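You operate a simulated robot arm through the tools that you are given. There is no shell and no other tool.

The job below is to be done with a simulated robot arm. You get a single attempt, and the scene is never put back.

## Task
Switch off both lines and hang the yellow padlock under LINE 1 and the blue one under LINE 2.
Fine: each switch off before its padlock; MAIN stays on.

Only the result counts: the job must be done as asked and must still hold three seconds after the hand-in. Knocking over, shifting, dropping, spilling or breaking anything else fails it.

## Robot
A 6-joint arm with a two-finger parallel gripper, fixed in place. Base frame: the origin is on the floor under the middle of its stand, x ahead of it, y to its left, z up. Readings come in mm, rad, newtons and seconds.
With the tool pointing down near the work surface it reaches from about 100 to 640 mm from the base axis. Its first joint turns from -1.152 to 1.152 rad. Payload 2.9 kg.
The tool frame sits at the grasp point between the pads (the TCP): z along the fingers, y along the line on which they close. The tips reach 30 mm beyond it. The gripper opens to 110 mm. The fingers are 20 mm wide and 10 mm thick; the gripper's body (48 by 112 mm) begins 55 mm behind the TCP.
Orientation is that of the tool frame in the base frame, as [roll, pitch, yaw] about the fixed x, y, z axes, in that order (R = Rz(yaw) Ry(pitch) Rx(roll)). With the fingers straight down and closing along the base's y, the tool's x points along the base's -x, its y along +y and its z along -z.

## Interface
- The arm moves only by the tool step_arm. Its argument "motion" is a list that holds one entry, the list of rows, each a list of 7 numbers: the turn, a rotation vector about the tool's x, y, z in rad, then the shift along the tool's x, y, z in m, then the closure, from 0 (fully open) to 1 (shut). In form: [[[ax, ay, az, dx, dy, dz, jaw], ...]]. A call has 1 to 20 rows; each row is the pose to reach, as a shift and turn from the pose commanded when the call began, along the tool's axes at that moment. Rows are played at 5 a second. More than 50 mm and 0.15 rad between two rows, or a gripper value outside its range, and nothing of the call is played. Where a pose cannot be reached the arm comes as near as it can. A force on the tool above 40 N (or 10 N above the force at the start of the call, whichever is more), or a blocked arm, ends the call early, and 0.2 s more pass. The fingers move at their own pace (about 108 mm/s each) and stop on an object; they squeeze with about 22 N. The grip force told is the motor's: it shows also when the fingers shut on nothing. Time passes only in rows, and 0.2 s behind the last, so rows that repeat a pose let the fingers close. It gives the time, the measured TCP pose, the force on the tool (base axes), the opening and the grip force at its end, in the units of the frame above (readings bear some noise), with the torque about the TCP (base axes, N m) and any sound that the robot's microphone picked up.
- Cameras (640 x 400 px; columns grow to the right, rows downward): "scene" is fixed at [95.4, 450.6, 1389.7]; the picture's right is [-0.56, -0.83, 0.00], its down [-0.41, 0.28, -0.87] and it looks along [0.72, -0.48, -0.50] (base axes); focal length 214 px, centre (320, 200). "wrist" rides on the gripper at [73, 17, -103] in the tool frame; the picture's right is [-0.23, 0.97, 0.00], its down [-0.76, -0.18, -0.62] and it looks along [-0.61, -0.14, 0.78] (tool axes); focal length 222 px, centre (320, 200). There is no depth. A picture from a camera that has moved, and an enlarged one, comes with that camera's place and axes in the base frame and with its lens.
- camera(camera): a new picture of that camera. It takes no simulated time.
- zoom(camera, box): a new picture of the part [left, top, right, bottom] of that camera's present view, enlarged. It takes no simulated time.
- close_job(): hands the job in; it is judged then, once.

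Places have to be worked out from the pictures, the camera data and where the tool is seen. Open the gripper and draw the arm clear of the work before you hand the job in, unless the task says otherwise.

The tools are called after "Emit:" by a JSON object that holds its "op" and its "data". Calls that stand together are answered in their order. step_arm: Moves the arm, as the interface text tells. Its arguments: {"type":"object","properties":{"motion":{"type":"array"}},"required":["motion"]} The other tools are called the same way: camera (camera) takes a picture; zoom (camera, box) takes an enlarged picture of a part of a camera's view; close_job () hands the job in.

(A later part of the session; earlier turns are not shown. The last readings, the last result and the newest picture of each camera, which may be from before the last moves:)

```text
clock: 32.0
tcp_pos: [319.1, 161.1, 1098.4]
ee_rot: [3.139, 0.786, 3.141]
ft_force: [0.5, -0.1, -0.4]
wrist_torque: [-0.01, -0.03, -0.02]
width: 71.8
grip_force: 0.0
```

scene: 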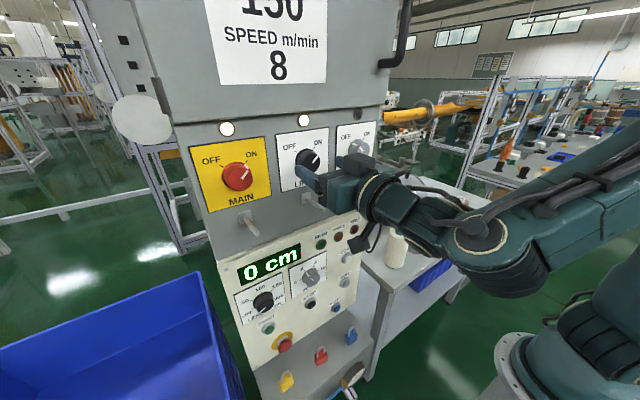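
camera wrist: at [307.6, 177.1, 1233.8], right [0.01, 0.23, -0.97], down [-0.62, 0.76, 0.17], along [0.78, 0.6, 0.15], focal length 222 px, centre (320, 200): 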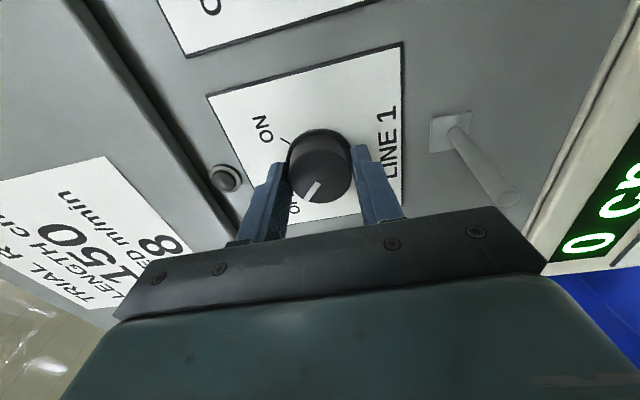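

Reached cleanly. Descending further toward (260, 220, 890) at the same tilt to bring the padlock shelf into view.

Emit:
{"op": "step_arm", "data": {"motion": [[[0, 0, 0, 0.032, 0.01, 0.0177, 0.35], [0, 0, 0, 0.064, 0.02, 0.0354, 0.35], [0, 0, 0, 0.095, 0.03, 0.053, 0.35], [0, 0, 0, 0.127, 0.04, 0.0707, 0.35], [0, 0, 0, 0.159, 0.05, 0.0884, 0.35], [0, 0, 0, 0.191, 0.06, 0.106, 0.35]]]}}

Emit:
{"op": "camera", "data": {"camera": "wrist"}}

Emit:
{"op": "camera", "data": {"camera": "scene"}}

```text
clock: 33.4
tcp_pos: [292.5, 209.7, 892.1]
ee_rot: [3.134, 0.786, 3.139]
ft_force: [-0.5, -0.5, -0.4]
wrist_torque: [0.0, -0.02, 0.0]
width: 71.4
grip_force: 0.0
out of reach, approached as far as the arm can: row 3, 4, 5, 6
```

```text
taken
camera wrist: at [168.3, 227.6, 914.9], right [0.16, 0.97, 0.16], down [0.1, -0.18, 0.98], along [0.98, -0.14, -0.12], focal length 222 px, centre (320, 200)
```

wrist: 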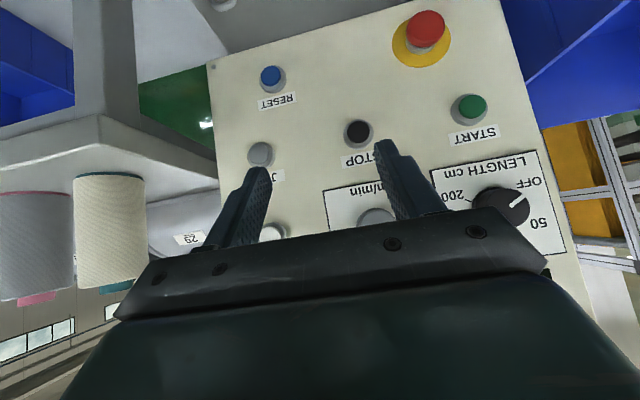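

```text
taken
```

scene: 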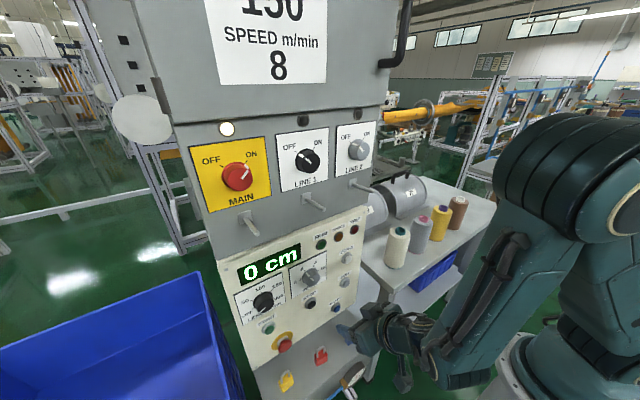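

The camera looks almost level now, so I'll tip the tool back toward vertical in place to see the shelf and padlocks.

Emit:
{"op": "step_arm", "data": {"motion": [[[0, 0.13, 0, 0, 0, 0, 0.35], [0, 0.26, 0, 0, 0, 0, 0.35], [0, 0.39, 0, 0, 0, 0, 0.35], [0, 0.52, 0, 0, 0, 0, 0.35], [0, 0.6, 0, 0, 0, 0, 0.35]]]}}

Emit:
{"op": "camera", "data": {"camera": "wrist"}}

```text
clock: 34.6
tcp_pos: [291.0, 209.2, 890.5]
ee_rot: [3.142, 0.187, -3.141]
ft_force: [-0.2, -0.2, 0.3]
wrist_torque: [-0.02, -0.03, -0.02]
width: 71.6
grip_force: 0.0
```

```text
taken
camera wrist: at [200.9, 226.2, 979.7], right [0.22, 0.97, 0.04], down [0.63, -0.18, 0.75], along [0.74, -0.14, -0.66], focal length 222 px, centre (320, 200)
```

wrist: 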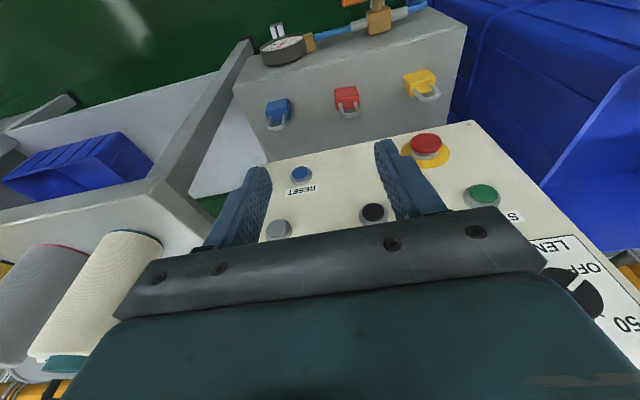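

Emit:
{"op": "zoom", "data": {"camera": "wrist", "box": [220, 30, 480, 190]}}

Emit:
{"op": "zoom", "data": {"camera": "wrist", "box": [380, 50, 460, 120]}}

Emit:
{"op": "zoom", "data": {"camera": "scene", "box": [250, 310, 370, 400]}}

```text
2.46 times, centred on (350, 110) of wrist
camera zoom: at [200.9, 226.2, 979.7], right [0.22, 0.97, 0.04], down [0.63, -0.18, 0.75], along [0.74, -0.14, -0.66], focal length 547 px, centre (246, 422)
```

zoom: 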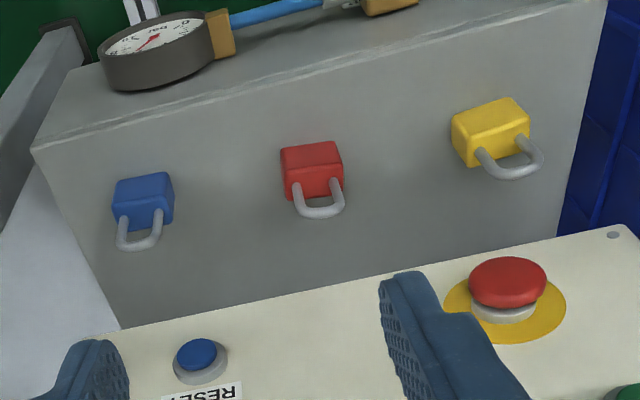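

```text
5.71 times, centred on (420, 85) of wrist
camera zoom: at [200.9, 226.2, 979.7], right [0.22, 0.97, 0.04], down [0.63, -0.18, 0.75], along [0.74, -0.14, -0.66], focal length 1269 px, centre (-251, 857)
```

zoom: 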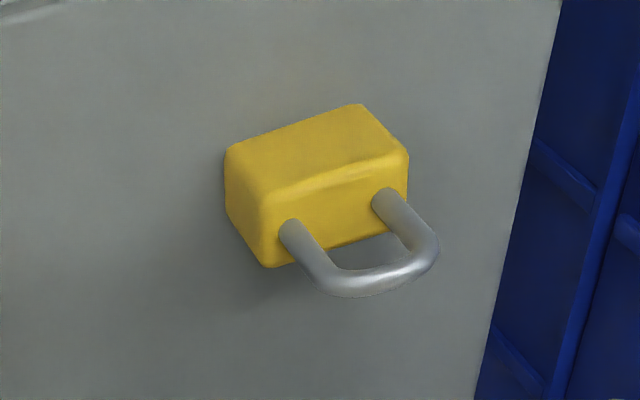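

```text
4.44 times, centred on (310, 355) of scene
camera zoom: at [95.4, 450.6, 1389.7], right [-0.56, -0.83, 0.0], down [-0.41, 0.28, -0.87], along [0.72, -0.48, -0.5], focal length 953 px, centre (364, -489)
```

zoom: 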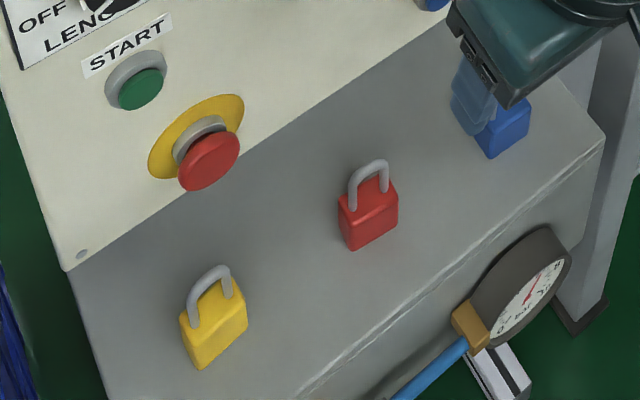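

The padlocks stand upright on a shelf at about z≈555. Yellow's body is near (396, 374, 573) with its shackle top near z≈640 and its hole axis along x; blue is near (385, 121). I'll move to a pre-grasp stand-off above and in front of yellow with a 30° tilt.

Emit:
{"op": "step_arm", "data": {"motion": [[[0, -0.048, 0, -0.001, 0.0236, 0.0325, 0.35], [0, -0.096, 0, -0.002, 0.047, 0.065, 0.35], [0, -0.144, 0, -0.003, 0.0707, 0.0974, 0.35], [0, -0.193, 0, -0.004, 0.0943, 0.13, 0.35], [0, -0.241, 0, -0.005, 0.118, 0.162, 0.35], [0, -0.289, 0, -0.006, 0.1414, 0.195, 0.35], [0, -0.337, 0, -0.007, 0.165, 0.227, 0.35]]]}}

Emit:
{"op": "camera", "data": {"camera": "wrist"}}

Emit:
{"op": "camera", "data": {"camera": "scene"}}

```text
clock: 36.2
tcp_pos: [342.4, 374.5, 667.2]
ee_rot: [3.14, 0.526, 3.138]
ft_force: [-0.1, 0.4, 0.2]
wrist_torque: [0.0, -0.01, 0.01]
width: 71.5
grip_force: 0.1
```

```text
taken
camera wrist: at [227.2, 392.2, 722.0], right [0.2, 0.97, 0.12], down [0.34, -0.18, 0.92], along [0.92, -0.14, -0.37], focal length 222 px, centre (320, 200)
```

wrist: 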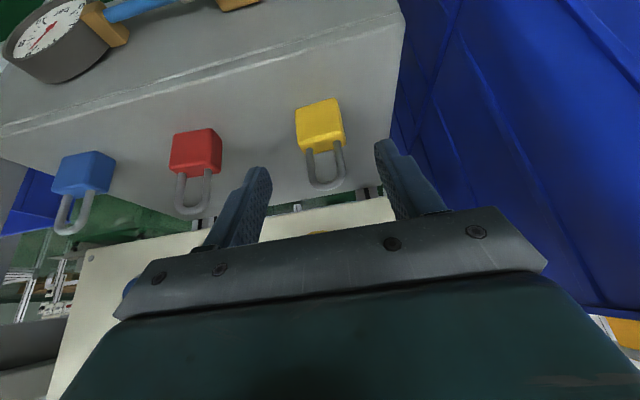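

```text
taken
```

scene: 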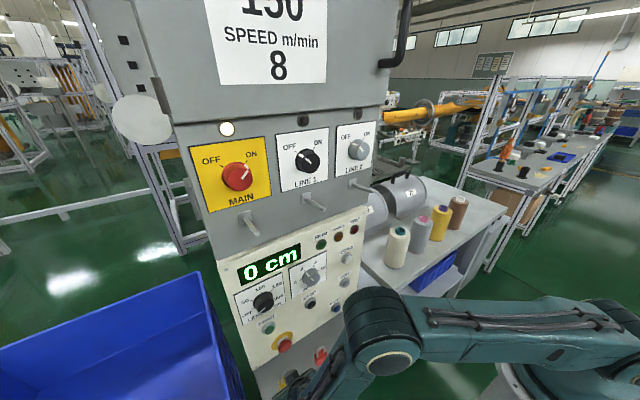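

Emit:
{"op": "zoom", "data": {"camera": "wrist", "box": [270, 80, 390, 200]}}

Emit:
{"op": "zoom", "data": {"camera": "wrist", "box": [20, 80, 260, 240]}}

```text
3.33 times, centred on (330, 140) of wrist
camera zoom: at [227.2, 392.2, 722.0], right [0.2, 0.97, 0.12], down [0.34, -0.18, 0.92], along [0.92, -0.14, -0.37], focal length 740 px, centre (287, 400)
```

zoom: 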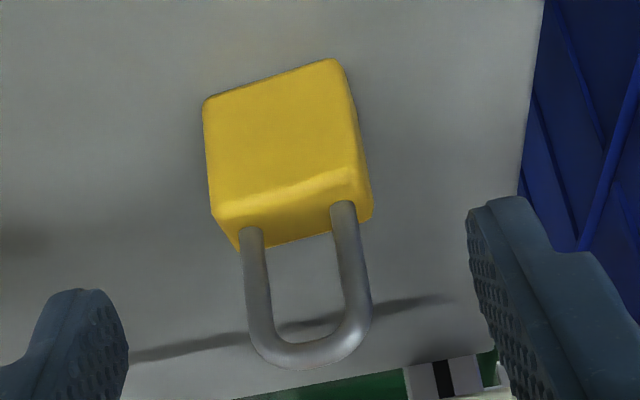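

```text
2.50 times, centred on (140, 160) of wrist
camera zoom: at [227.2, 392.2, 722.0], right [0.2, 0.97, 0.12], down [0.34, -0.18, 0.92], along [0.92, -0.14, -0.37], focal length 555 px, centre (770, 300)
```

zoom: 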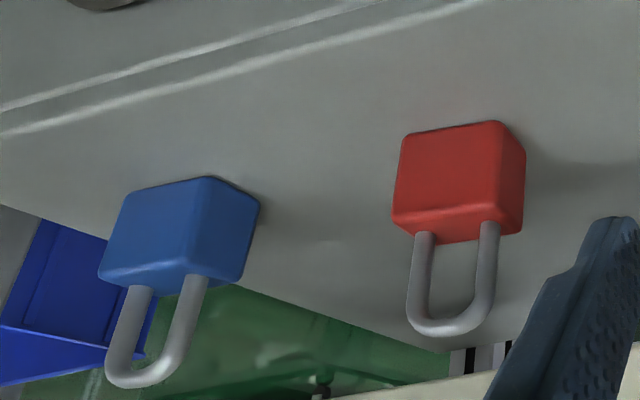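

The yellow body measures about 38×38×20 mm, centred near (396, 374, 581), yawed about +4.7°, with the shackle top at z≈647. I'll yaw the tool to match and descend along its axis most of the way, then check.

Emit:
{"op": "step_arm", "data": {"motion": [[[-0.0204, 0, -0.035, -0.0005, -0.0009, 0.015, 0.35], [-0.0407, 0, -0.07, -0.001, -0.0018, 0.03, 0.35], [-0.0407, 0, -0.07, -0.0015, -0.0018, 0.045, 0.35], [-0.0407, 0, -0.07, -0.002, -0.0018, 0.055, 0.35]]]}}

Emit:
{"op": "camera", "data": {"camera": "wrist"}}

Emit:
{"op": "zoom", "data": {"camera": "scene", "box": [230, 310, 370, 400]}}

```text
clock: 37.2
tcp_pos: [369.0, 373.1, 622.3]
ee_rot: [3.139, 0.526, -3.063]
ft_force: [0.2, 0.0, -0.1]
wrist_torque: [-0.01, -0.02, 0.01]
width: 71.5
grip_force: 0.0
```

```text
taken
camera wrist: at [253.9, 380.8, 676.3], right [0.12, 0.99, 0.12], down [0.36, -0.15, 0.92], along [0.93, -0.07, -0.37], focal length 222 px, centre (320, 200)
```

wrist: 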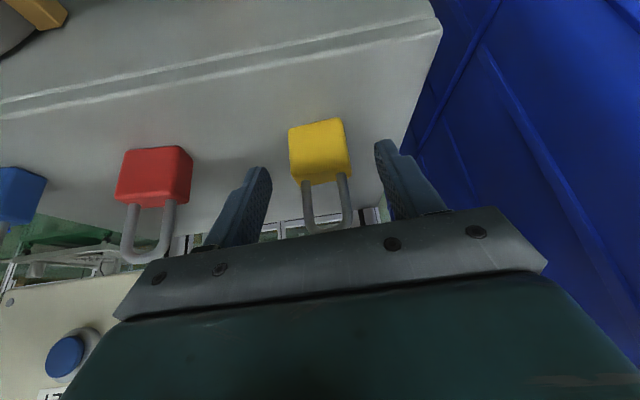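

```text
4.44 times, centred on (300, 355) of scene
camera zoom: at [95.4, 450.6, 1389.7], right [-0.56, -0.83, 0.0], down [-0.41, 0.28, -0.87], along [0.72, -0.48, -0.5], focal length 953 px, centre (409, -489)
```

zoom: 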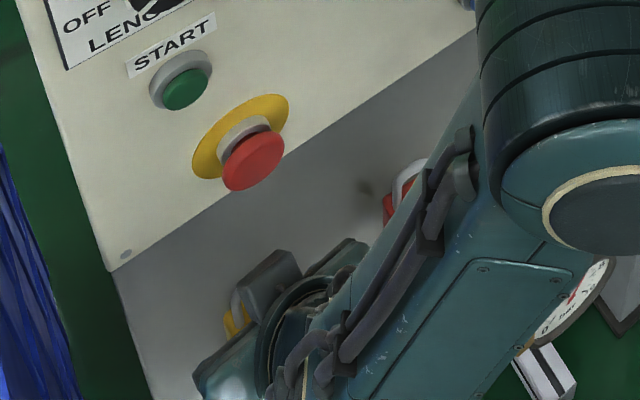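

Emit:
{"op": "zoom", "data": {"camera": "wrist", "box": [240, 100, 400, 240]}}

```text
2.86 times, centred on (320, 170) of wrist
camera zoom: at [253.9, 380.8, 676.3], right [0.12, 0.99, 0.12], down [0.36, -0.15, 0.92], along [0.93, -0.07, -0.37], focal length 635 px, centre (320, 286)
```

zoom: 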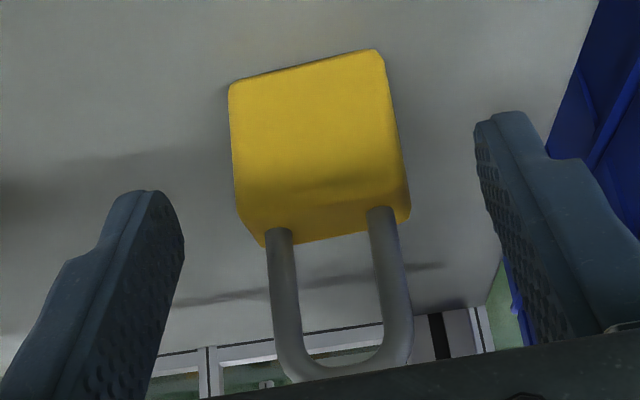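

Yellow is centred between the fingers and aligned. Advancing the last 29 mm along the tool axis, watching forces.

Emit:
{"op": "step_arm", "data": {"motion": [[[0, 0, 0, 0, 0, 0.01, 0.35], [0, 0, 0, 0, 0, 0.02, 0.35], [0, 0, 0, 0, 0, 0.029, 0.35], [0, 0, 0, 0, 0, 0.029, 0.35]]]}}

Emit:
{"op": "zoom", "data": {"camera": "wrist", "box": [200, 80, 440, 240]}}

```text
clock: 38.2
tcp_pos: [383.7, 376.0, 597.7]
ee_rot: [3.139, 0.525, -3.061]
ft_force: [-0.3, 0.1, 0.2]
wrist_torque: [0.0, 0.01, 0.03]
width: 71.6
grip_force: 0.0
```

```text
2.50 times, centred on (320, 160) of wrist
camera zoom: at [268.6, 383.7, 651.0], right [0.12, 0.99, 0.12], down [0.36, -0.15, 0.92], along [0.93, -0.07, -0.37], focal length 555 px, centre (320, 300)
```

zoom: 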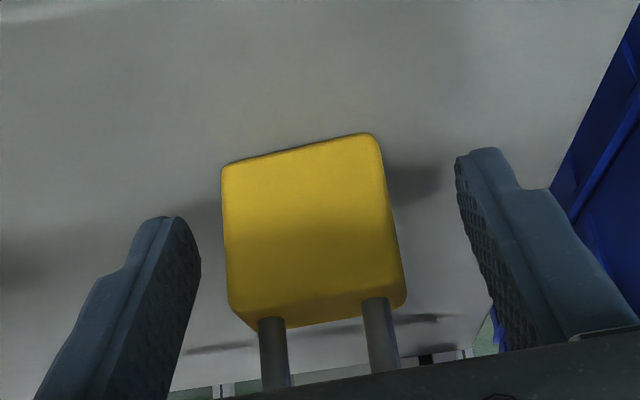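

The padlock sits about 3 mm to −y of the jaw centre, so I'll trim sideways and 2 mm forward before closing.

Emit:
{"op": "step_arm", "data": {"motion": [[[0, 0, 0, 0, -0.003, 0.002, 0.35], [0, 0, 0, 0, -0.003, 0.002, 0.35]]]}}

Emit:
{"op": "zoom", "data": {"camera": "wrist", "box": [200, 80, 440, 240]}}

```text
clock: 38.8
tcp_pos: [386.1, 372.4, 595.6]
ee_rot: [3.139, 0.525, -3.06]
ft_force: [-0.8, -1.1, -0.4]
wrist_torque: [0.0, 0.01, 0.01]
width: 71.4
grip_force: 0.1
```

```text
2.50 times, centred on (320, 160) of wrist
camera zoom: at [269.8, 380.5, 649.8], right [0.12, 0.99, 0.12], down [0.36, -0.15, 0.92], along [0.93, -0.07, -0.37], focal length 555 px, centre (320, 300)
```

zoom: 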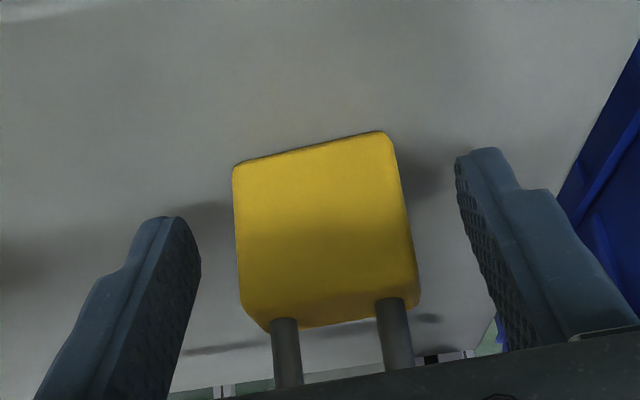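

Centred now. Closing on the yellow padlock.

Emit:
{"op": "step_arm", "data": {"motion": [[[0, 0, 0, 0, 0, 0, 0.58], [0, 0, 0, 0, 0, 0, 1.0], [0, 0, 0, 0, 0, 0, 1.0], [0, 0, 0, 0, 0, 0, 1.0]]]}}

Emit:
{"op": "zoom", "data": {"camera": "wrist", "box": [200, 80, 440, 240]}}

```text
clock: 39.8
tcp_pos: [386.2, 373.8, 595.9]
ee_rot: [3.14, 0.525, -3.06]
ft_force: [-0.5, -0.1, 0.7]
wrist_torque: [-0.02, 0.05, 0.02]
width: 41.3
grip_force: 22.5
```

```text
2.50 times, centred on (320, 160) of wrist
camera zoom: at [269.8, 380.5, 649.9], right [0.12, 0.99, 0.12], down [0.36, -0.15, 0.92], along [0.93, -0.07, -0.37], focal length 555 px, centre (320, 300)
```

zoom: 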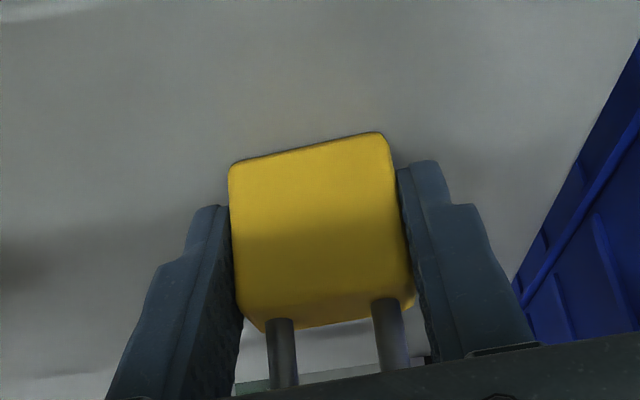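

Gripped at 41.3 mm with 22 N. Lifting 12 mm straight up first.

Emit:
{"op": "step_arm", "data": {"motion": [[[0, 0, 0, -0.003, 0, -0.0052, 1.0], [0, 0, 0, -0.006, 0, -0.0104, 1.0], [0, 0, 0, -0.006, 0, -0.0104, 1.0]]]}}

Emit:
{"op": "zoom", "data": {"camera": "wrist", "box": [200, 80, 440, 240]}}

```text
clock: 40.6
tcp_pos: [386.9, 371.8, 605.9]
ee_rot: [3.14, 0.525, -3.061]
ft_force: [0.4, 0.1, -0.5]
wrist_torque: [-0.01, 0.02, -0.04]
width: 41.3
grip_force: 22.1
```

```text
2.50 times, centred on (320, 160) of wrist
camera zoom: at [270.2, 379.8, 661.5], right [0.12, 0.99, 0.12], down [0.36, -0.15, 0.92], along [0.93, -0.07, -0.37], focal length 555 px, centre (320, 300)
```

zoom: 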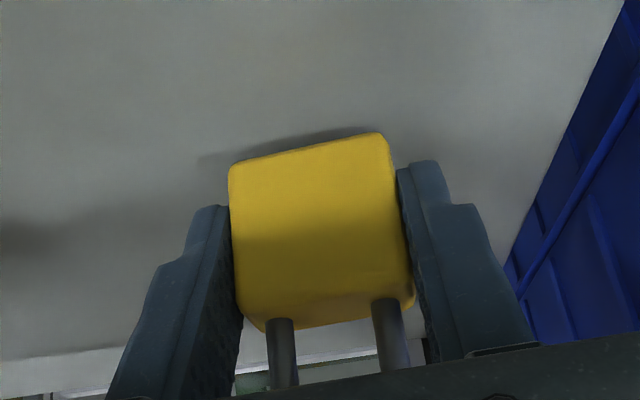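

The padlock came up cleanly. I'll retreat from the panel and rise in front of it, turning the tool's yaw back to zero on the way so the shackle hole lines up with the peg axis.

Emit:
{"op": "step_arm", "data": {"motion": [[[0, 0, 0, 0.008, -0.0093, -0.0296, 1.0], [0, 0, 0, 0.0162, -0.0186, -0.0591, 1.0], [0.01, 0, 0.0173, 0.0004, -0.0309, -0.0933, 1.0], [0.02, 0, 0.0346, -0.0154, -0.0431, -0.1275, 1.0], [0.03, 0, 0.0519, -0.0311, -0.0554, -0.1617, 1.0], [0.04, 0, 0.0692, -0.0469, -0.0676, -0.1959, 1.0]]]}}

Emit:
{"op": "camera", "data": {"camera": "wrist"}}

```text
clock: 42.0
tcp_pos: [334.0, 297.8, 799.8]
ee_rot: [3.141, 0.525, -3.141]
ft_force: [0.0, 0.0, -0.3]
wrist_torque: [0.02, -0.02, 0.01]
width: 41.7
grip_force: 22.3
```

```text
taken
camera wrist: at [219.5, 315.1, 854.4], right [0.2, 0.97, 0.11], down [0.35, -0.18, 0.92], along [0.92, -0.14, -0.37], focal length 222 px, centre (320, 200)
```

wrist: 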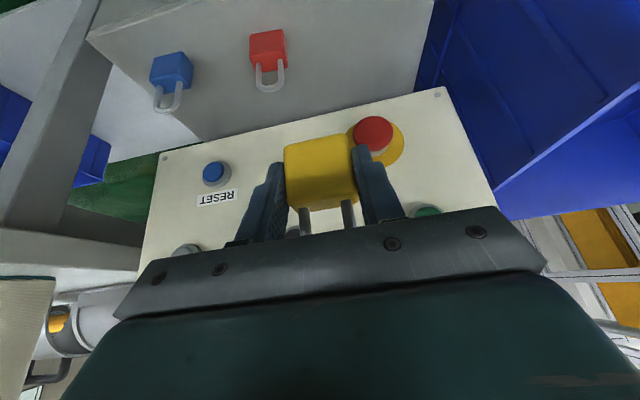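

Padlock held securely, other padlocks undisturbed. Rising to about (335, 251, 1110), below and in front of the LINE 1 peg.

Emit:
{"op": "step_arm", "data": {"motion": [[[0, 0, 0, -0.019, -0.011, -0.035, 1.0], [0, 0, 0, -0.038, -0.022, -0.07, 1.0], [0, 0, 0, -0.057, -0.033, -0.105, 1.0], [0, 0, 0, -0.077, -0.043, -0.14, 1.0], [0, 0, 0, -0.097, -0.045, -0.172, 1.0], [0, 0, 0, -0.117, -0.047, -0.204, 1.0], [0, 0, 0, -0.137, -0.047, -0.236, 1.0], [0, 0, 0, -0.156, -0.047, -0.268, 1.0]]]}}

Emit:
{"op": "camera", "data": {"camera": "wrist"}}

Emit:
{"op": "camera", "data": {"camera": "scene"}}

```text
clock: 43.8
tcp_pos: [335.2, 251.8, 1109.4]
ee_rot: [3.139, 0.524, 3.141]
ft_force: [-0.6, -0.1, -0.4]
wrist_torque: [-0.01, 0.06, 0.0]
width: 41.3
grip_force: 21.5
```

```text
taken
camera wrist: at [220.6, 269.4, 1165.0], right [0.2, 0.97, 0.12], down [0.35, -0.18, 0.92], along [0.92, -0.14, -0.37], focal length 222 px, centre (320, 200)
```

wrist: 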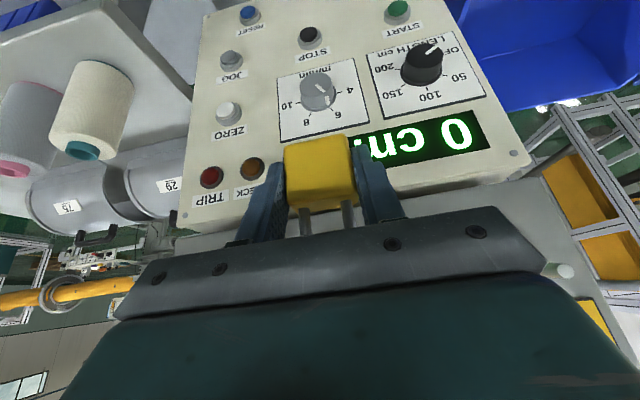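

```text
taken
```

scene: 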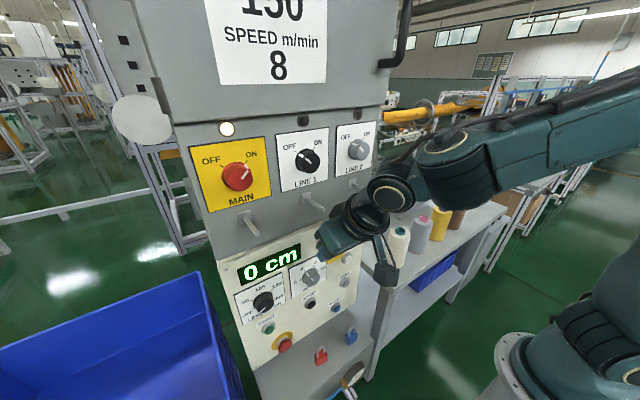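

Emit:
{"op": "zoom", "data": {"camera": "scene", "box": [270, 170, 410, 270]}}

Emit:
{"op": "zoom", "data": {"camera": "scene", "box": [290, 180, 350, 220]}}

```text
4.00 times, centred on (340, 220) of scene
camera zoom: at [95.4, 450.6, 1389.7], right [-0.56, -0.83, 0.0], down [-0.41, 0.28, -0.87], along [0.72, -0.48, -0.5], focal length 858 px, centre (240, 120)
```

zoom: 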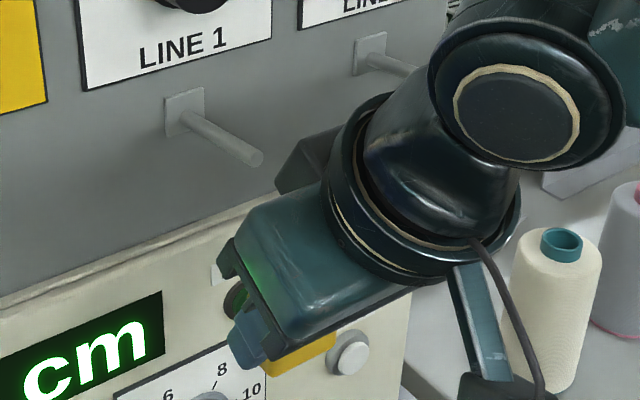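

```text
10.00 times, centred on (320, 200) of scene
camera zoom: at [95.4, 450.6, 1389.7], right [-0.56, -0.83, 0.0], down [-0.41, 0.28, -0.87], along [0.72, -0.48, -0.5], focal length 2145 px, centre (320, 200)
```

zoom: 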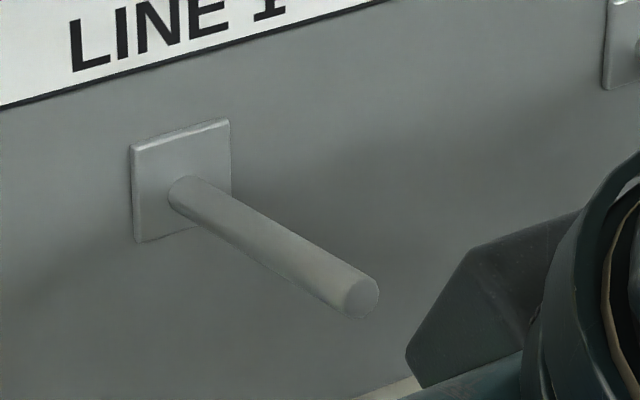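

Working relative to the knobs, the LINE 1 peg tip is at about (384, 250.6, 1168.5), 8 mm thick and sloping slightly up toward the tip. The shackle opening lies about 11 mm ahead of the TCP and spans +5 to +42 mm above it. I'll line up in front of the tip.

Emit:
{"op": "step_arm", "data": {"motion": [[[0, 0, 0, -0.012, -0.0009, -0.0112, 1.0], [0, 0, 0, -0.024, -0.0018, -0.0224, 1.0], [0, 0, 0, -0.024, -0.0018, -0.0224, 1.0]]]}}

Emit:
{"op": "zoom", "data": {"camera": "scene", "box": [280, 170, 380, 240]}}

Emit:
{"op": "camera", "data": {"camera": "wrist"}}

```text
clock: 44.6
tcp_pos: [344.9, 250.2, 1141.5]
ee_rot: [3.139, 0.527, -3.141]
ft_force: [0.3, 0.2, -0.7]
wrist_torque: [0.0, 0.03, -0.04]
width: 41.3
grip_force: 21.8
```

```text
5.71 times, centred on (330, 205) of scene
camera zoom: at [95.4, 450.6, 1389.7], right [-0.56, -0.83, 0.0], down [-0.41, 0.28, -0.87], along [0.72, -0.48, -0.5], focal length 1226 px, centre (263, 171)
```

zoom: 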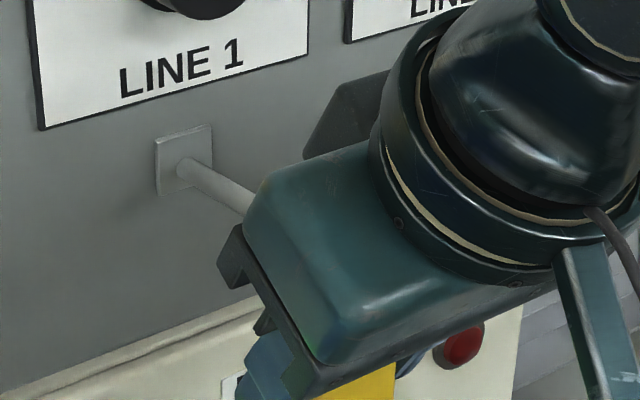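

```text
taken
camera wrist: at [229.8, 267.0, 1196.3], right [0.2, 0.97, 0.12], down [0.35, -0.18, 0.92], along [0.92, -0.14, -0.37], focal length 222 px, centre (320, 200)
```

wrist: 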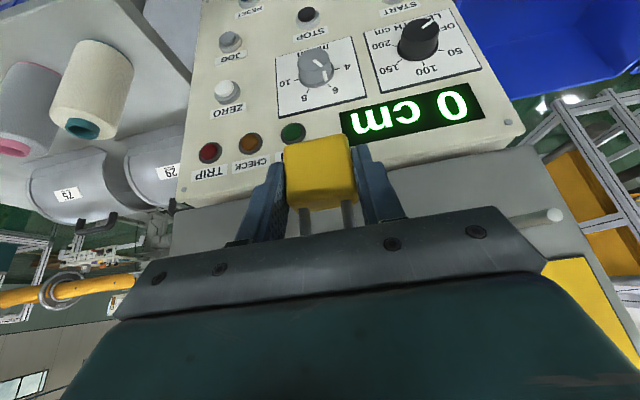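

The gripper hides LINE 1's peg, but the identical MAIN peg is visible in the wrist view. I'll measure that to confirm the peg height and x.

Emit:
{"op": "zoom", "data": {"camera": "wrist", "box": [490, 180, 590, 250]}}

Emit:
{"op": "zoom", "data": {"camera": "wrist", "box": [260, 120, 380, 240]}}

```text
5.71 times, centred on (540, 215) of wrist
camera zoom: at [229.8, 267.0, 1196.3], right [0.2, 0.97, 0.12], down [0.35, -0.18, 0.92], along [0.92, -0.14, -0.37], focal length 1269 px, centre (-937, 114)
```

zoom: 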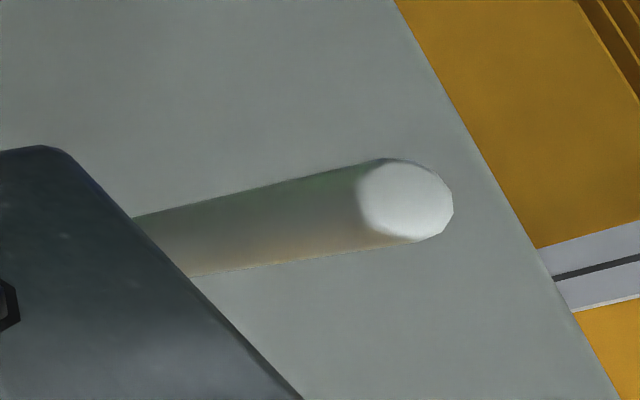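

```text
3.33 times, centred on (320, 180) of wrist
camera zoom: at [229.8, 267.0, 1196.3], right [0.2, 0.97, 0.12], down [0.35, -0.18, 0.92], along [0.92, -0.14, -0.37], focal length 740 px, centre (320, 267)
```

zoom: 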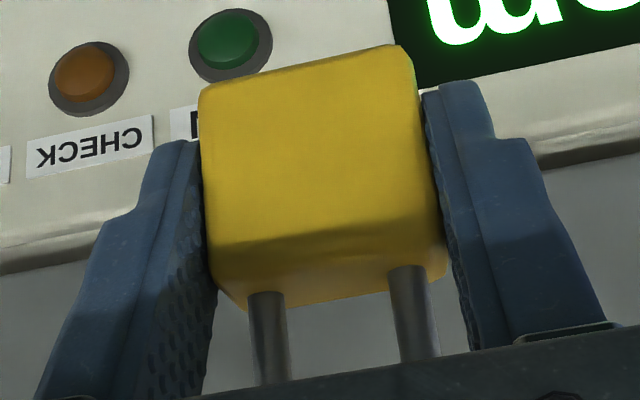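

The pegs' tips are at x≈383, z≈1171.5, and the padlock hasn't slipped in the jaws. I'll raise 2 mm, trim y by 0.8 mm and slide forward so the shackle passes over the peg tip.

Emit:
{"op": "step_arm", "data": {"motion": [[[0, 0, 0, -0.0097, 0.0008, 0.0032, 1.0], [0, 0, 0, -0.0183, 0.0008, 0.0082, 1.0], [0, 0, 0, -0.027, 0.0008, 0.0132, 1.0], [0, 0, 0, -0.0339, 0.0008, 0.0173, 1.0]]]}}

Emit:
{"op": "camera", "data": {"camera": "scene"}}

Emit:
{"op": "zoom", "data": {"camera": "scene", "box": [280, 170, 380, 240]}}

Emit:
{"op": "camera", "data": {"camera": "wrist"}}

```text
clock: 45.6
tcp_pos: [382.5, 249.4, 1144.2]
ee_rot: [3.141, 0.526, -3.139]
ft_force: [-0.2, 0.5, -1.0]
wrist_torque: [-0.02, 0.02, 0.0]
width: 41.7
grip_force: 22.2
```

```text
taken
```

scene: 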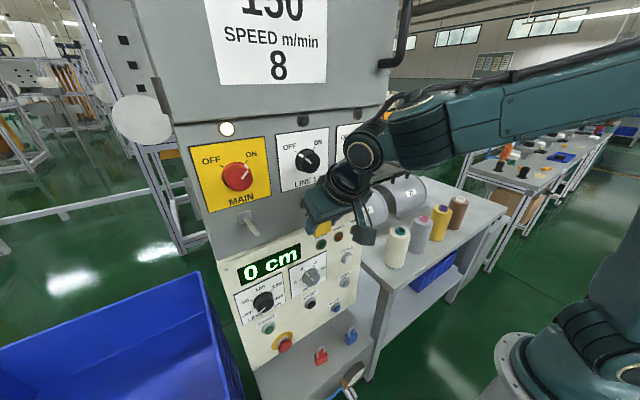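

```text
5.71 times, centred on (330, 205) of scene
camera zoom: at [95.4, 450.6, 1389.7], right [-0.56, -0.83, 0.0], down [-0.41, 0.28, -0.87], along [0.72, -0.48, -0.5], focal length 1226 px, centre (263, 171)
```

zoom: 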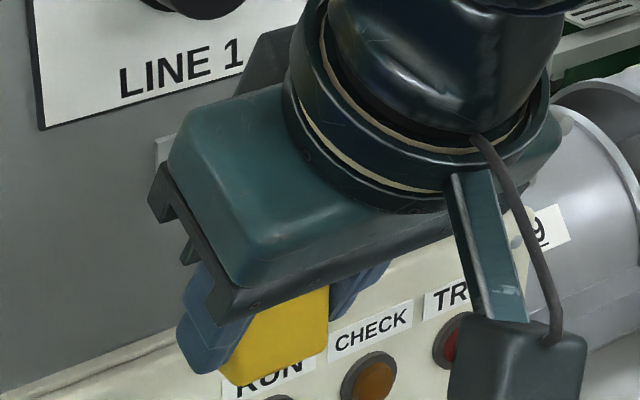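

```text
taken
camera wrist: at [267.4, 267.7, 1198.1], right [0.2, 0.97, 0.11], down [0.35, -0.18, 0.92], along [0.92, -0.14, -0.37], focal length 222 px, centre (320, 200)
```

wrist: 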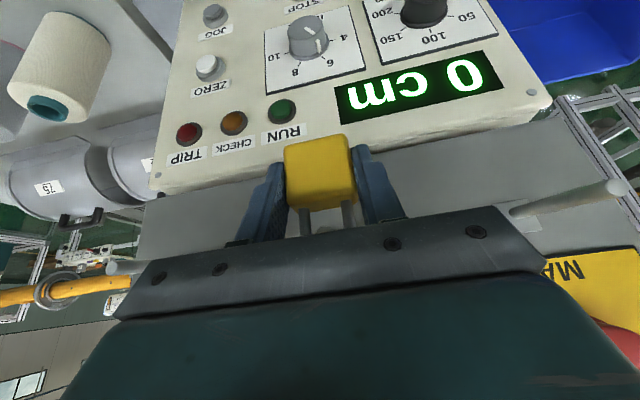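

No contact; the peg tip should now be through the shackle. Continuing forward another 20 mm.

Emit:
{"op": "step_arm", "data": {"motion": [[[0, 0, 0, -0.0087, 0, 0.005, 1.0], [0, 0, 0, -0.0173, 0, 0.01, 1.0], [0, 0, 0, -0.0173, 0, 0.01, 1.0]]]}}

Emit:
{"op": "camera", "data": {"camera": "wrist"}}

Emit:
{"op": "zoom", "data": {"camera": "scene", "box": [260, 150, 380, 240]}}

```text
clock: 46.4
tcp_pos: [401.4, 250.6, 1143.5]
ee_rot: [3.139, 0.525, 3.141]
ft_force: [0.3, 0.4, -1.2]
wrist_torque: [-0.02, 0.0, 0.01]
width: 41.5
grip_force: 21.8
```

```text
taken
camera wrist: at [287.4, 267.7, 1198.1], right [0.2, 0.97, 0.12], down [0.35, -0.18, 0.92], along [0.92, -0.14, -0.37], focal length 222 px, centre (320, 200)
```

wrist: 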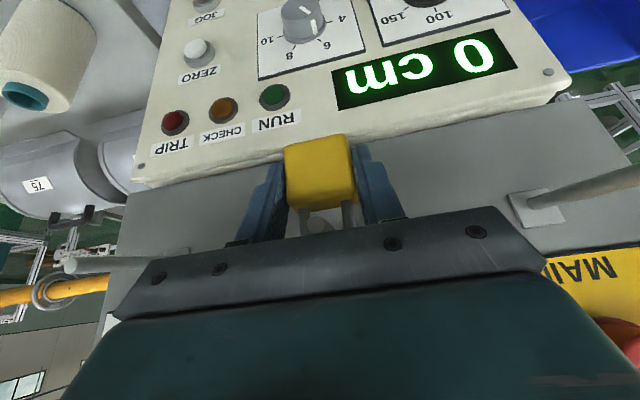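

```text
4.44 times, centred on (320, 195) of scene
camera zoom: at [95.4, 450.6, 1389.7], right [-0.56, -0.83, 0.0], down [-0.41, 0.28, -0.87], along [0.72, -0.48, -0.5], focal length 953 px, centre (320, 222)
```

zoom: 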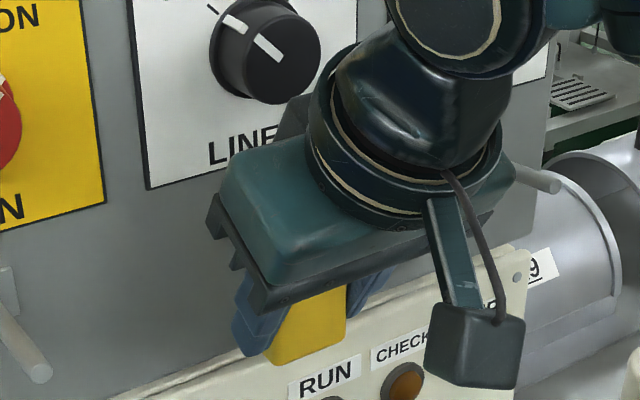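

Emit:
{"op": "zoom", "data": {"camera": "wrist", "box": [270, 130, 370, 240]}}

```text
3.64 times, centred on (320, 185) of wrist
camera zoom: at [287.4, 267.7, 1198.1], right [0.2, 0.97, 0.12], down [0.35, -0.18, 0.92], along [0.92, -0.14, -0.37], focal length 808 px, centre (320, 254)
```

zoom: 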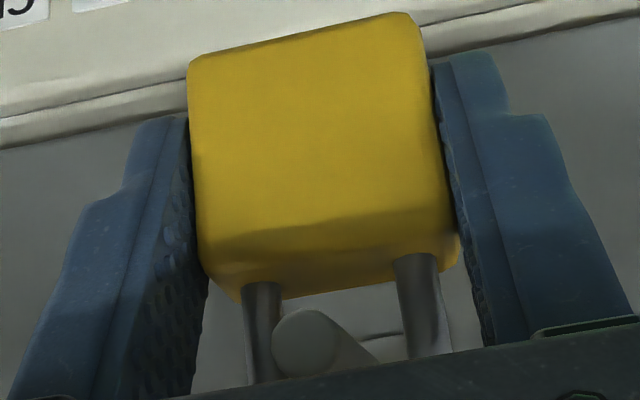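

The wrist view shows the peg passing between the shackle legs. I'll lower the padlock until the shackle nearly rests on the peg.

Emit:
{"op": "step_arm", "data": {"motion": [[[0, 0, 0, 0.002, -0.0005, 0.0035, 1.0], [0, 0, 0, 0.004, -0.001, 0.0069, 1.0], [0, 0, 0, 0.006, -0.001, 0.0104, 1.0]]]}}

Emit:
{"op": "zoom", "data": {"camera": "wrist", "box": [270, 130, 370, 240]}}

```text
clock: 47.2
tcp_pos: [402.1, 250.3, 1131.8]
ee_rot: [3.141, 0.525, 3.141]
ft_force: [0.1, 1.2, -0.6]
wrist_torque: [0.02, 0.0, 0.05]
width: 41.6
grip_force: 22.5
```

```text
3.64 times, centred on (320, 185) of wrist
camera zoom: at [287.3, 266.7, 1186.1], right [0.2, 0.97, 0.12], down [0.35, -0.18, 0.92], along [0.92, -0.14, -0.37], focal length 808 px, centre (320, 254)
```

zoom: 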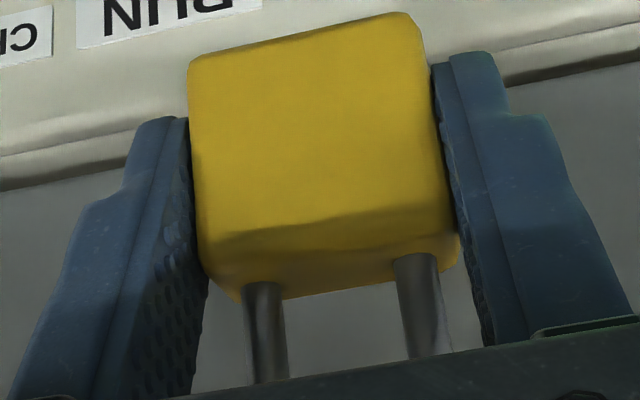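

No contact yet. Lowering in finer steps and watching the vertical force.

Emit:
{"op": "step_arm", "data": {"motion": [[[0, 0, 0, 0.00075, 0, 0.0013, 1.0], [0, 0, 0, 0.0015, 0, 0.0026, 1.0]]]}}

```text
clock: 47.8
tcp_pos: [401.9, 250.4, 1128.2]
ee_rot: [3.141, 0.525, -3.141]
ft_force: [0.0, 0.9, -1.0]
wrist_torque: [0.03, -0.02, -0.03]
width: 41.6
grip_force: 22.0
```

Emit:
{"op": "step_arm", "data": {"motion": [[[0, 0, 0, 0.0005, 0, 0.00087, 1.0], [0, 0, 0, 0.001, 0, 0.00173, 1.0]]]}}

```text
clock: 48.4
tcp_pos: [401.7, 249.9, 1128.1]
ee_rot: [3.137, 0.527, 3.141]
ft_force: [4.3, -1.1, 8.3]
wrist_torque: [0.02, 0.08, 0.01]
width: 41.6
grip_force: 21.8
```

Contact with about 8 N upward; the torque agrees with the shackle arch resting on the peg. Releasing the padlock.

Emit:
{"op": "step_arm", "data": {"motion": [[[0, 0, 0, 0, 0, 0, 0.5], [0, 0, 0, 0, 0, 0, 0.4], [0, 0, 0, 0, 0, 0, 0.4], [0, 0, 0, 0, 0, 0, 0.4]]]}}

Emit:
{"op": "camera", "data": {"camera": "wrist"}}

Emit:
{"op": "zoom", "data": {"camera": "scene", "box": [260, 150, 380, 240]}}

```text
clock: 49.4
tcp_pos: [401.3, 250.0, 1125.8]
ee_rot: [3.138, 0.526, -3.141]
ft_force: [1.3, -0.7, -0.5]
wrist_torque: [0.01, -0.01, 0.04]
width: 65.8
grip_force: 0.0
```

```text
taken
camera wrist: at [287.2, 266.8, 1181.1], right [0.2, 0.97, 0.12], down [0.35, -0.18, 0.92], along [0.92, -0.14, -0.37], focal length 222 px, centre (320, 200)
```

wrist: 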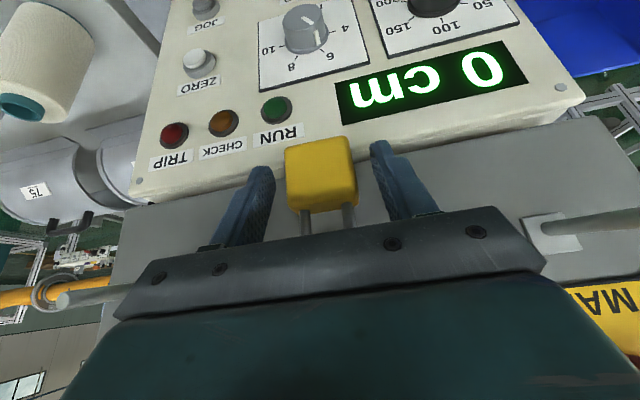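

```text
4.44 times, centred on (320, 195) of scene
camera zoom: at [95.4, 450.6, 1389.7], right [-0.56, -0.83, 0.0], down [-0.41, 0.28, -0.87], along [0.72, -0.48, -0.5], focal length 953 px, centre (320, 222)
```

zoom: 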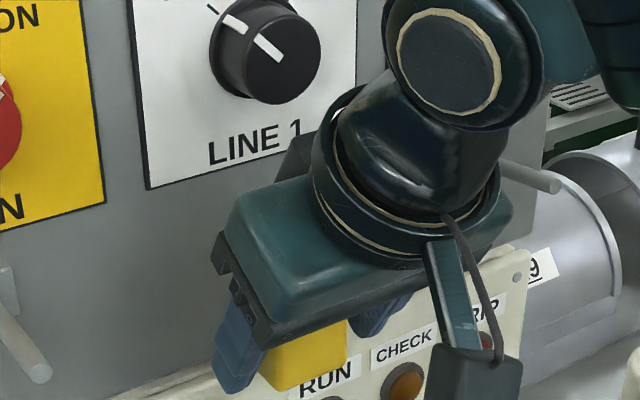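

The padlock hangs on the peg and stayed put. Backing the open jaws straight out along −x.

Emit:
{"op": "step_arm", "data": {"motion": [[[0, 0, 0, 0.0086, 0, -0.005, 0.4], [0, 0, 0, 0.0173, 0, -0.01, 0.4], [0, 0, 0, 0.0303, 0, -0.0176, 0.4], [0, 0, 0, 0.0432, 0, -0.0251, 0.4], [0, 0, 0, 0.0605, 0, -0.0351, 0.4]]]}}

Emit:
{"op": "camera", "data": {"camera": "wrist"}}

Emit:
{"op": "zoom", "data": {"camera": "scene", "box": [260, 150, 380, 240]}}

```text
clock: 50.6
tcp_pos: [332.4, 249.9, 1127.5]
ee_rot: [3.139, 0.525, -3.141]
ft_force: [-0.6, 0.3, -0.1]
wrist_torque: [0.02, -0.02, 0.0]
width: 66.0
grip_force: 0.1
```

```text
taken
camera wrist: at [218.4, 266.7, 1180.6], right [0.2, 0.97, 0.12], down [0.35, -0.18, 0.92], along [0.92, -0.14, -0.37], focal length 222 px, centre (320, 200)
```

wrist: 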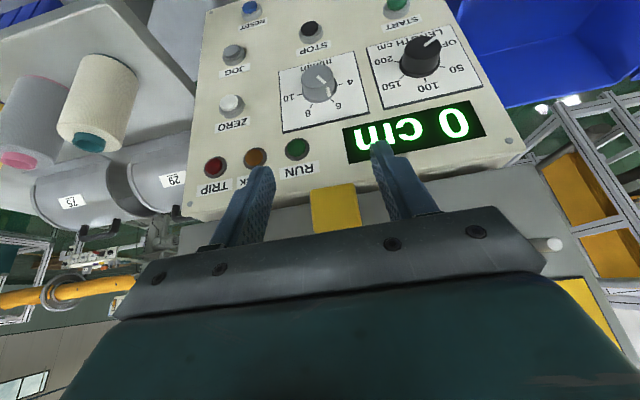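

```text
4.44 times, centred on (320, 195) of scene
camera zoom: at [95.4, 450.6, 1389.7], right [-0.56, -0.83, 0.0], down [-0.41, 0.28, -0.87], along [0.72, -0.48, -0.5], focal length 953 px, centre (320, 222)
```

zoom: 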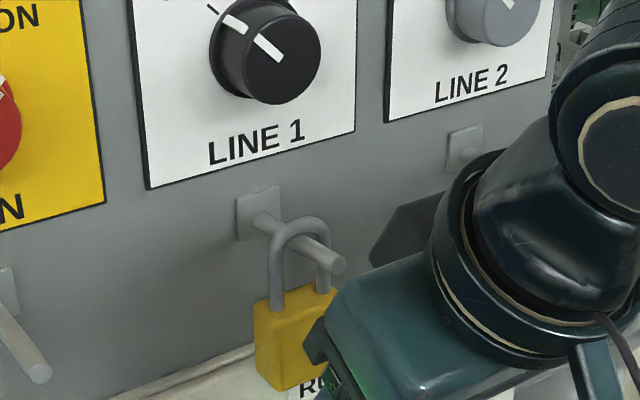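

Yellow hangs properly under LINE 1. Now I'll descend for blue, which stands near (386, 118), going by way of y≈200 to avoid the arm's inner reach limit, to a stand-off at (340, 118, 668).

Emit:
{"op": "step_arm", "data": {"motion": [[[0, 0, 0, 0.021, -0.009, 0.036, 0.35], [0, 0, 0, 0.042, -0.0175, 0.072, 0.35], [0, 0, 0, 0.063, -0.026, 0.108, 0.35], [0, 0, 0, 0.0837, -0.035, 0.1445, 0.35], [0, 0, 0, 0.103, -0.039, 0.1795, 0.35], [0, 0, 0, 0.1225, -0.0425, 0.2145, 0.35], [0, 0, 0, 0.142, -0.046, 0.2495, 0.35], [0, 0, 0, 0.1613, -0.05, 0.2845, 0.35]]]}}

Emit:
{"op": "step_arm", "data": {"motion": [[[0, 0, 0, 0.0155, -0.0205, 0.0292, 0.35], [0, 0, 0, 0.031, -0.041, 0.0584, 0.35], [0, 0, 0, 0.0465, -0.0615, 0.0875, 0.35], [0, 0, 0, 0.0619, -0.082, 0.1167, 0.35]]]}}

Emit:
{"op": "camera", "data": {"camera": "wrist"}}

Emit:
{"op": "camera", "data": {"camera": "scene"}}

```text
clock: 52.4
tcp_pos: [333.6, 199.0, 798.6]
ee_rot: [3.141, 0.525, 3.141]
ft_force: [1.3, 0.8, -1.0]
wrist_torque: [0.01, 0.03, -0.03]
width: 71.3
grip_force: 0.1
```

```text
clock: 53.4
tcp_pos: [336.8, 117.5, 669.2]
ee_rot: [3.139, 0.526, -3.141]
ft_force: [0.2, 0.5, 0.2]
wrist_torque: [0.03, -0.01, 0.0]
width: 71.4
grip_force: 0.0
```

```text
taken
camera wrist: at [224.2, 134.2, 722.4], right [0.19, 0.97, 0.12], down [0.35, -0.18, 0.92], along [0.92, -0.14, -0.37], focal length 222 px, centre (320, 200)
```

wrist: 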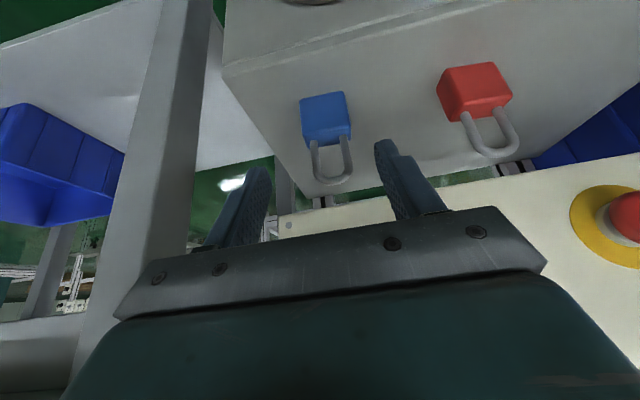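

```text
taken
```

scene: 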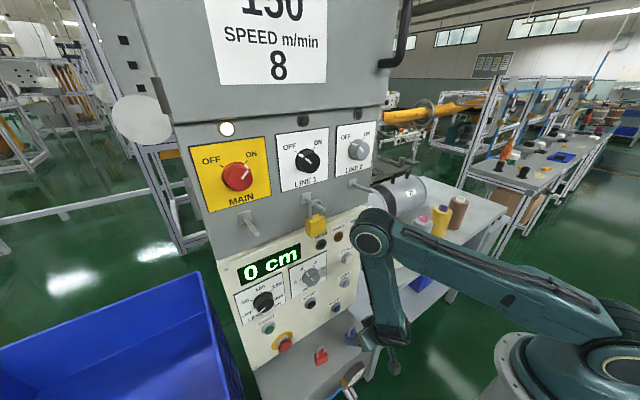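

Emit:
{"op": "zoom", "data": {"camera": "wrist", "box": [270, 80, 390, 200]}}

```text
3.33 times, centred on (330, 140) of wrist
camera zoom: at [224.2, 134.2, 722.4], right [0.19, 0.97, 0.12], down [0.35, -0.18, 0.92], along [0.92, -0.14, -0.37], focal length 740 px, centre (287, 400)
```

zoom: 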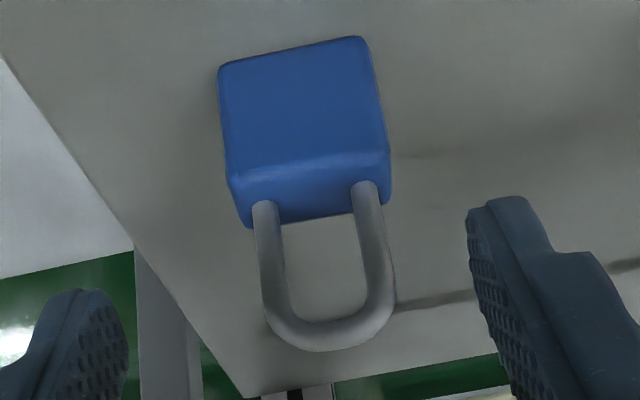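

Blue's shackle base is at about (387, 122.7, 602.5), yawed about −2°. I'll align yaw and y, descend along the tool axis most of the way, then check.

Emit:
{"op": "step_arm", "data": {"motion": [[[0.01, 0, 0.0173, 0.001, 0.003, 0.013, 0.35], [0.0201, 0, 0.0346, 0.002, 0.0059, 0.026, 0.35], [0.0201, 0, 0.0346, 0.003, 0.0059, 0.039, 0.35], [0.0201, 0, 0.0346, 0.004, 0.0059, 0.052, 0.35], [0.0201, 0, 0.0346, 0.004, 0.0059, 0.052, 0.35]]]}}

Emit:
{"op": "zoom", "data": {"camera": "wrist", "box": [220, 90, 420, 240]}}

```text
clock: 54.6
tcp_pos: [362.6, 123.0, 620.5]
ee_rot: [3.14, 0.526, 3.101]
ft_force: [0.1, -0.2, -0.1]
wrist_torque: [0.02, -0.02, -0.02]
width: 71.6
grip_force: 0.1
```

```text
2.67 times, centred on (320, 165) of wrist
camera zoom: at [248.8, 145.9, 674.6], right [0.23, 0.97, 0.12], down [0.34, -0.19, 0.92], along [0.91, -0.18, -0.37], focal length 592 px, centre (320, 293)
```

zoom: 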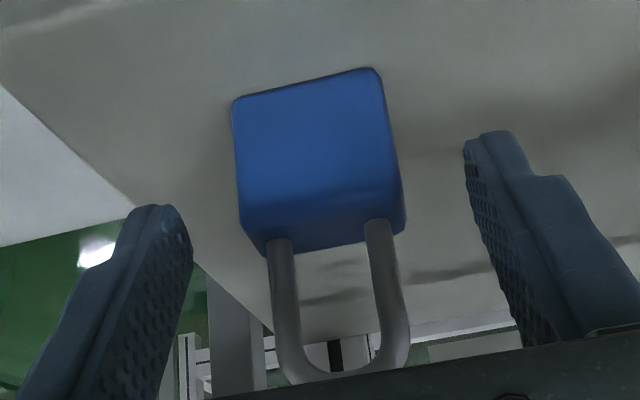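

Aligned within a millimetre. Advancing the final 29 mm with a 0.7 mm trim.

Emit:
{"op": "step_arm", "data": {"motion": [[[0, 0, 0, 0, -0.0007, 0.01, 0.35], [0, 0, 0, 0, -0.0007, 0.02, 0.35], [0, 0, 0, 0, -0.0007, 0.0294, 0.35], [0, 0, 0, 0, -0.0007, 0.0294, 0.35]]]}}

Emit:
{"op": "zoom", "data": {"camera": "wrist", "box": [200, 80, 440, 240]}}

```text
clock: 55.6
tcp_pos: [377.4, 123.8, 595.3]
ee_rot: [3.14, 0.525, 3.101]
ft_force: [-0.2, 0.3, 0.5]
wrist_torque: [0.01, -0.01, 0.0]
width: 71.4
grip_force: 0.1
```

```text
2.50 times, centred on (320, 160) of wrist
camera zoom: at [263.3, 144.8, 649.9], right [0.23, 0.97, 0.12], down [0.34, -0.19, 0.92], along [0.91, -0.18, -0.37], focal length 555 px, centre (320, 300)
```

zoom: 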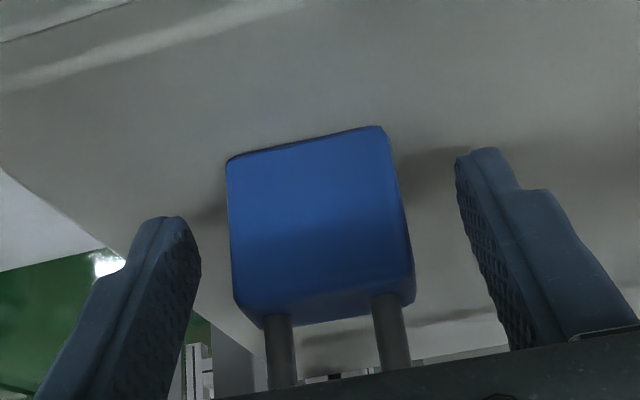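

Blue matches the centred position seen with yellow. Closing.

Emit:
{"op": "step_arm", "data": {"motion": [[[0, 0, 0, 0, 0, 0, 0.58], [0, 0, 0, 0, 0, 0, 1.0], [0, 0, 0, 0, 0, 0, 1.0], [0, 0, 0, 0, 0, 0, 1.0]]]}}

Emit:
{"op": "step_arm", "data": {"motion": [[[0, 0, 0, -0.003, 0, -0.0052, 1.0], [0, 0, 0, -0.006, 0, -0.0104, 1.0], [0, 0, 0, -0.006, 0, -0.0104, 1.0]]]}}

Emit:
{"op": "zoom", "data": {"camera": "wrist", "box": [200, 80, 440, 240]}}

```text
clock: 56.6
tcp_pos: [376.4, 123.7, 595.0]
ee_rot: [3.14, 0.525, 3.101]
ft_force: [0.3, -0.2, 0.5]
wrist_torque: [-0.01, -0.02, -0.01]
width: 41.6
grip_force: 21.8
```

```text
clock: 57.4
tcp_pos: [376.2, 122.8, 609.2]
ee_rot: [3.14, 0.525, 3.103]
ft_force: [-0.7, 0.4, 0.2]
wrist_torque: [-0.03, -0.01, -0.01]
width: 41.4
grip_force: 21.6
```

```text
2.50 times, centred on (320, 160) of wrist
camera zoom: at [263.4, 144.2, 662.1], right [0.23, 0.97, 0.12], down [0.34, -0.19, 0.92], along [0.91, -0.18, -0.37], focal length 555 px, centre (320, 300)
```

zoom: 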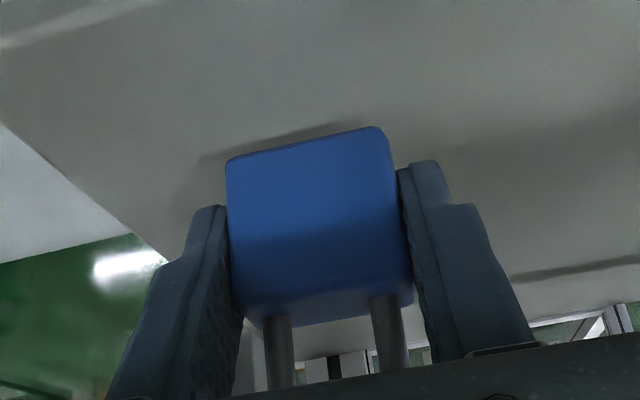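

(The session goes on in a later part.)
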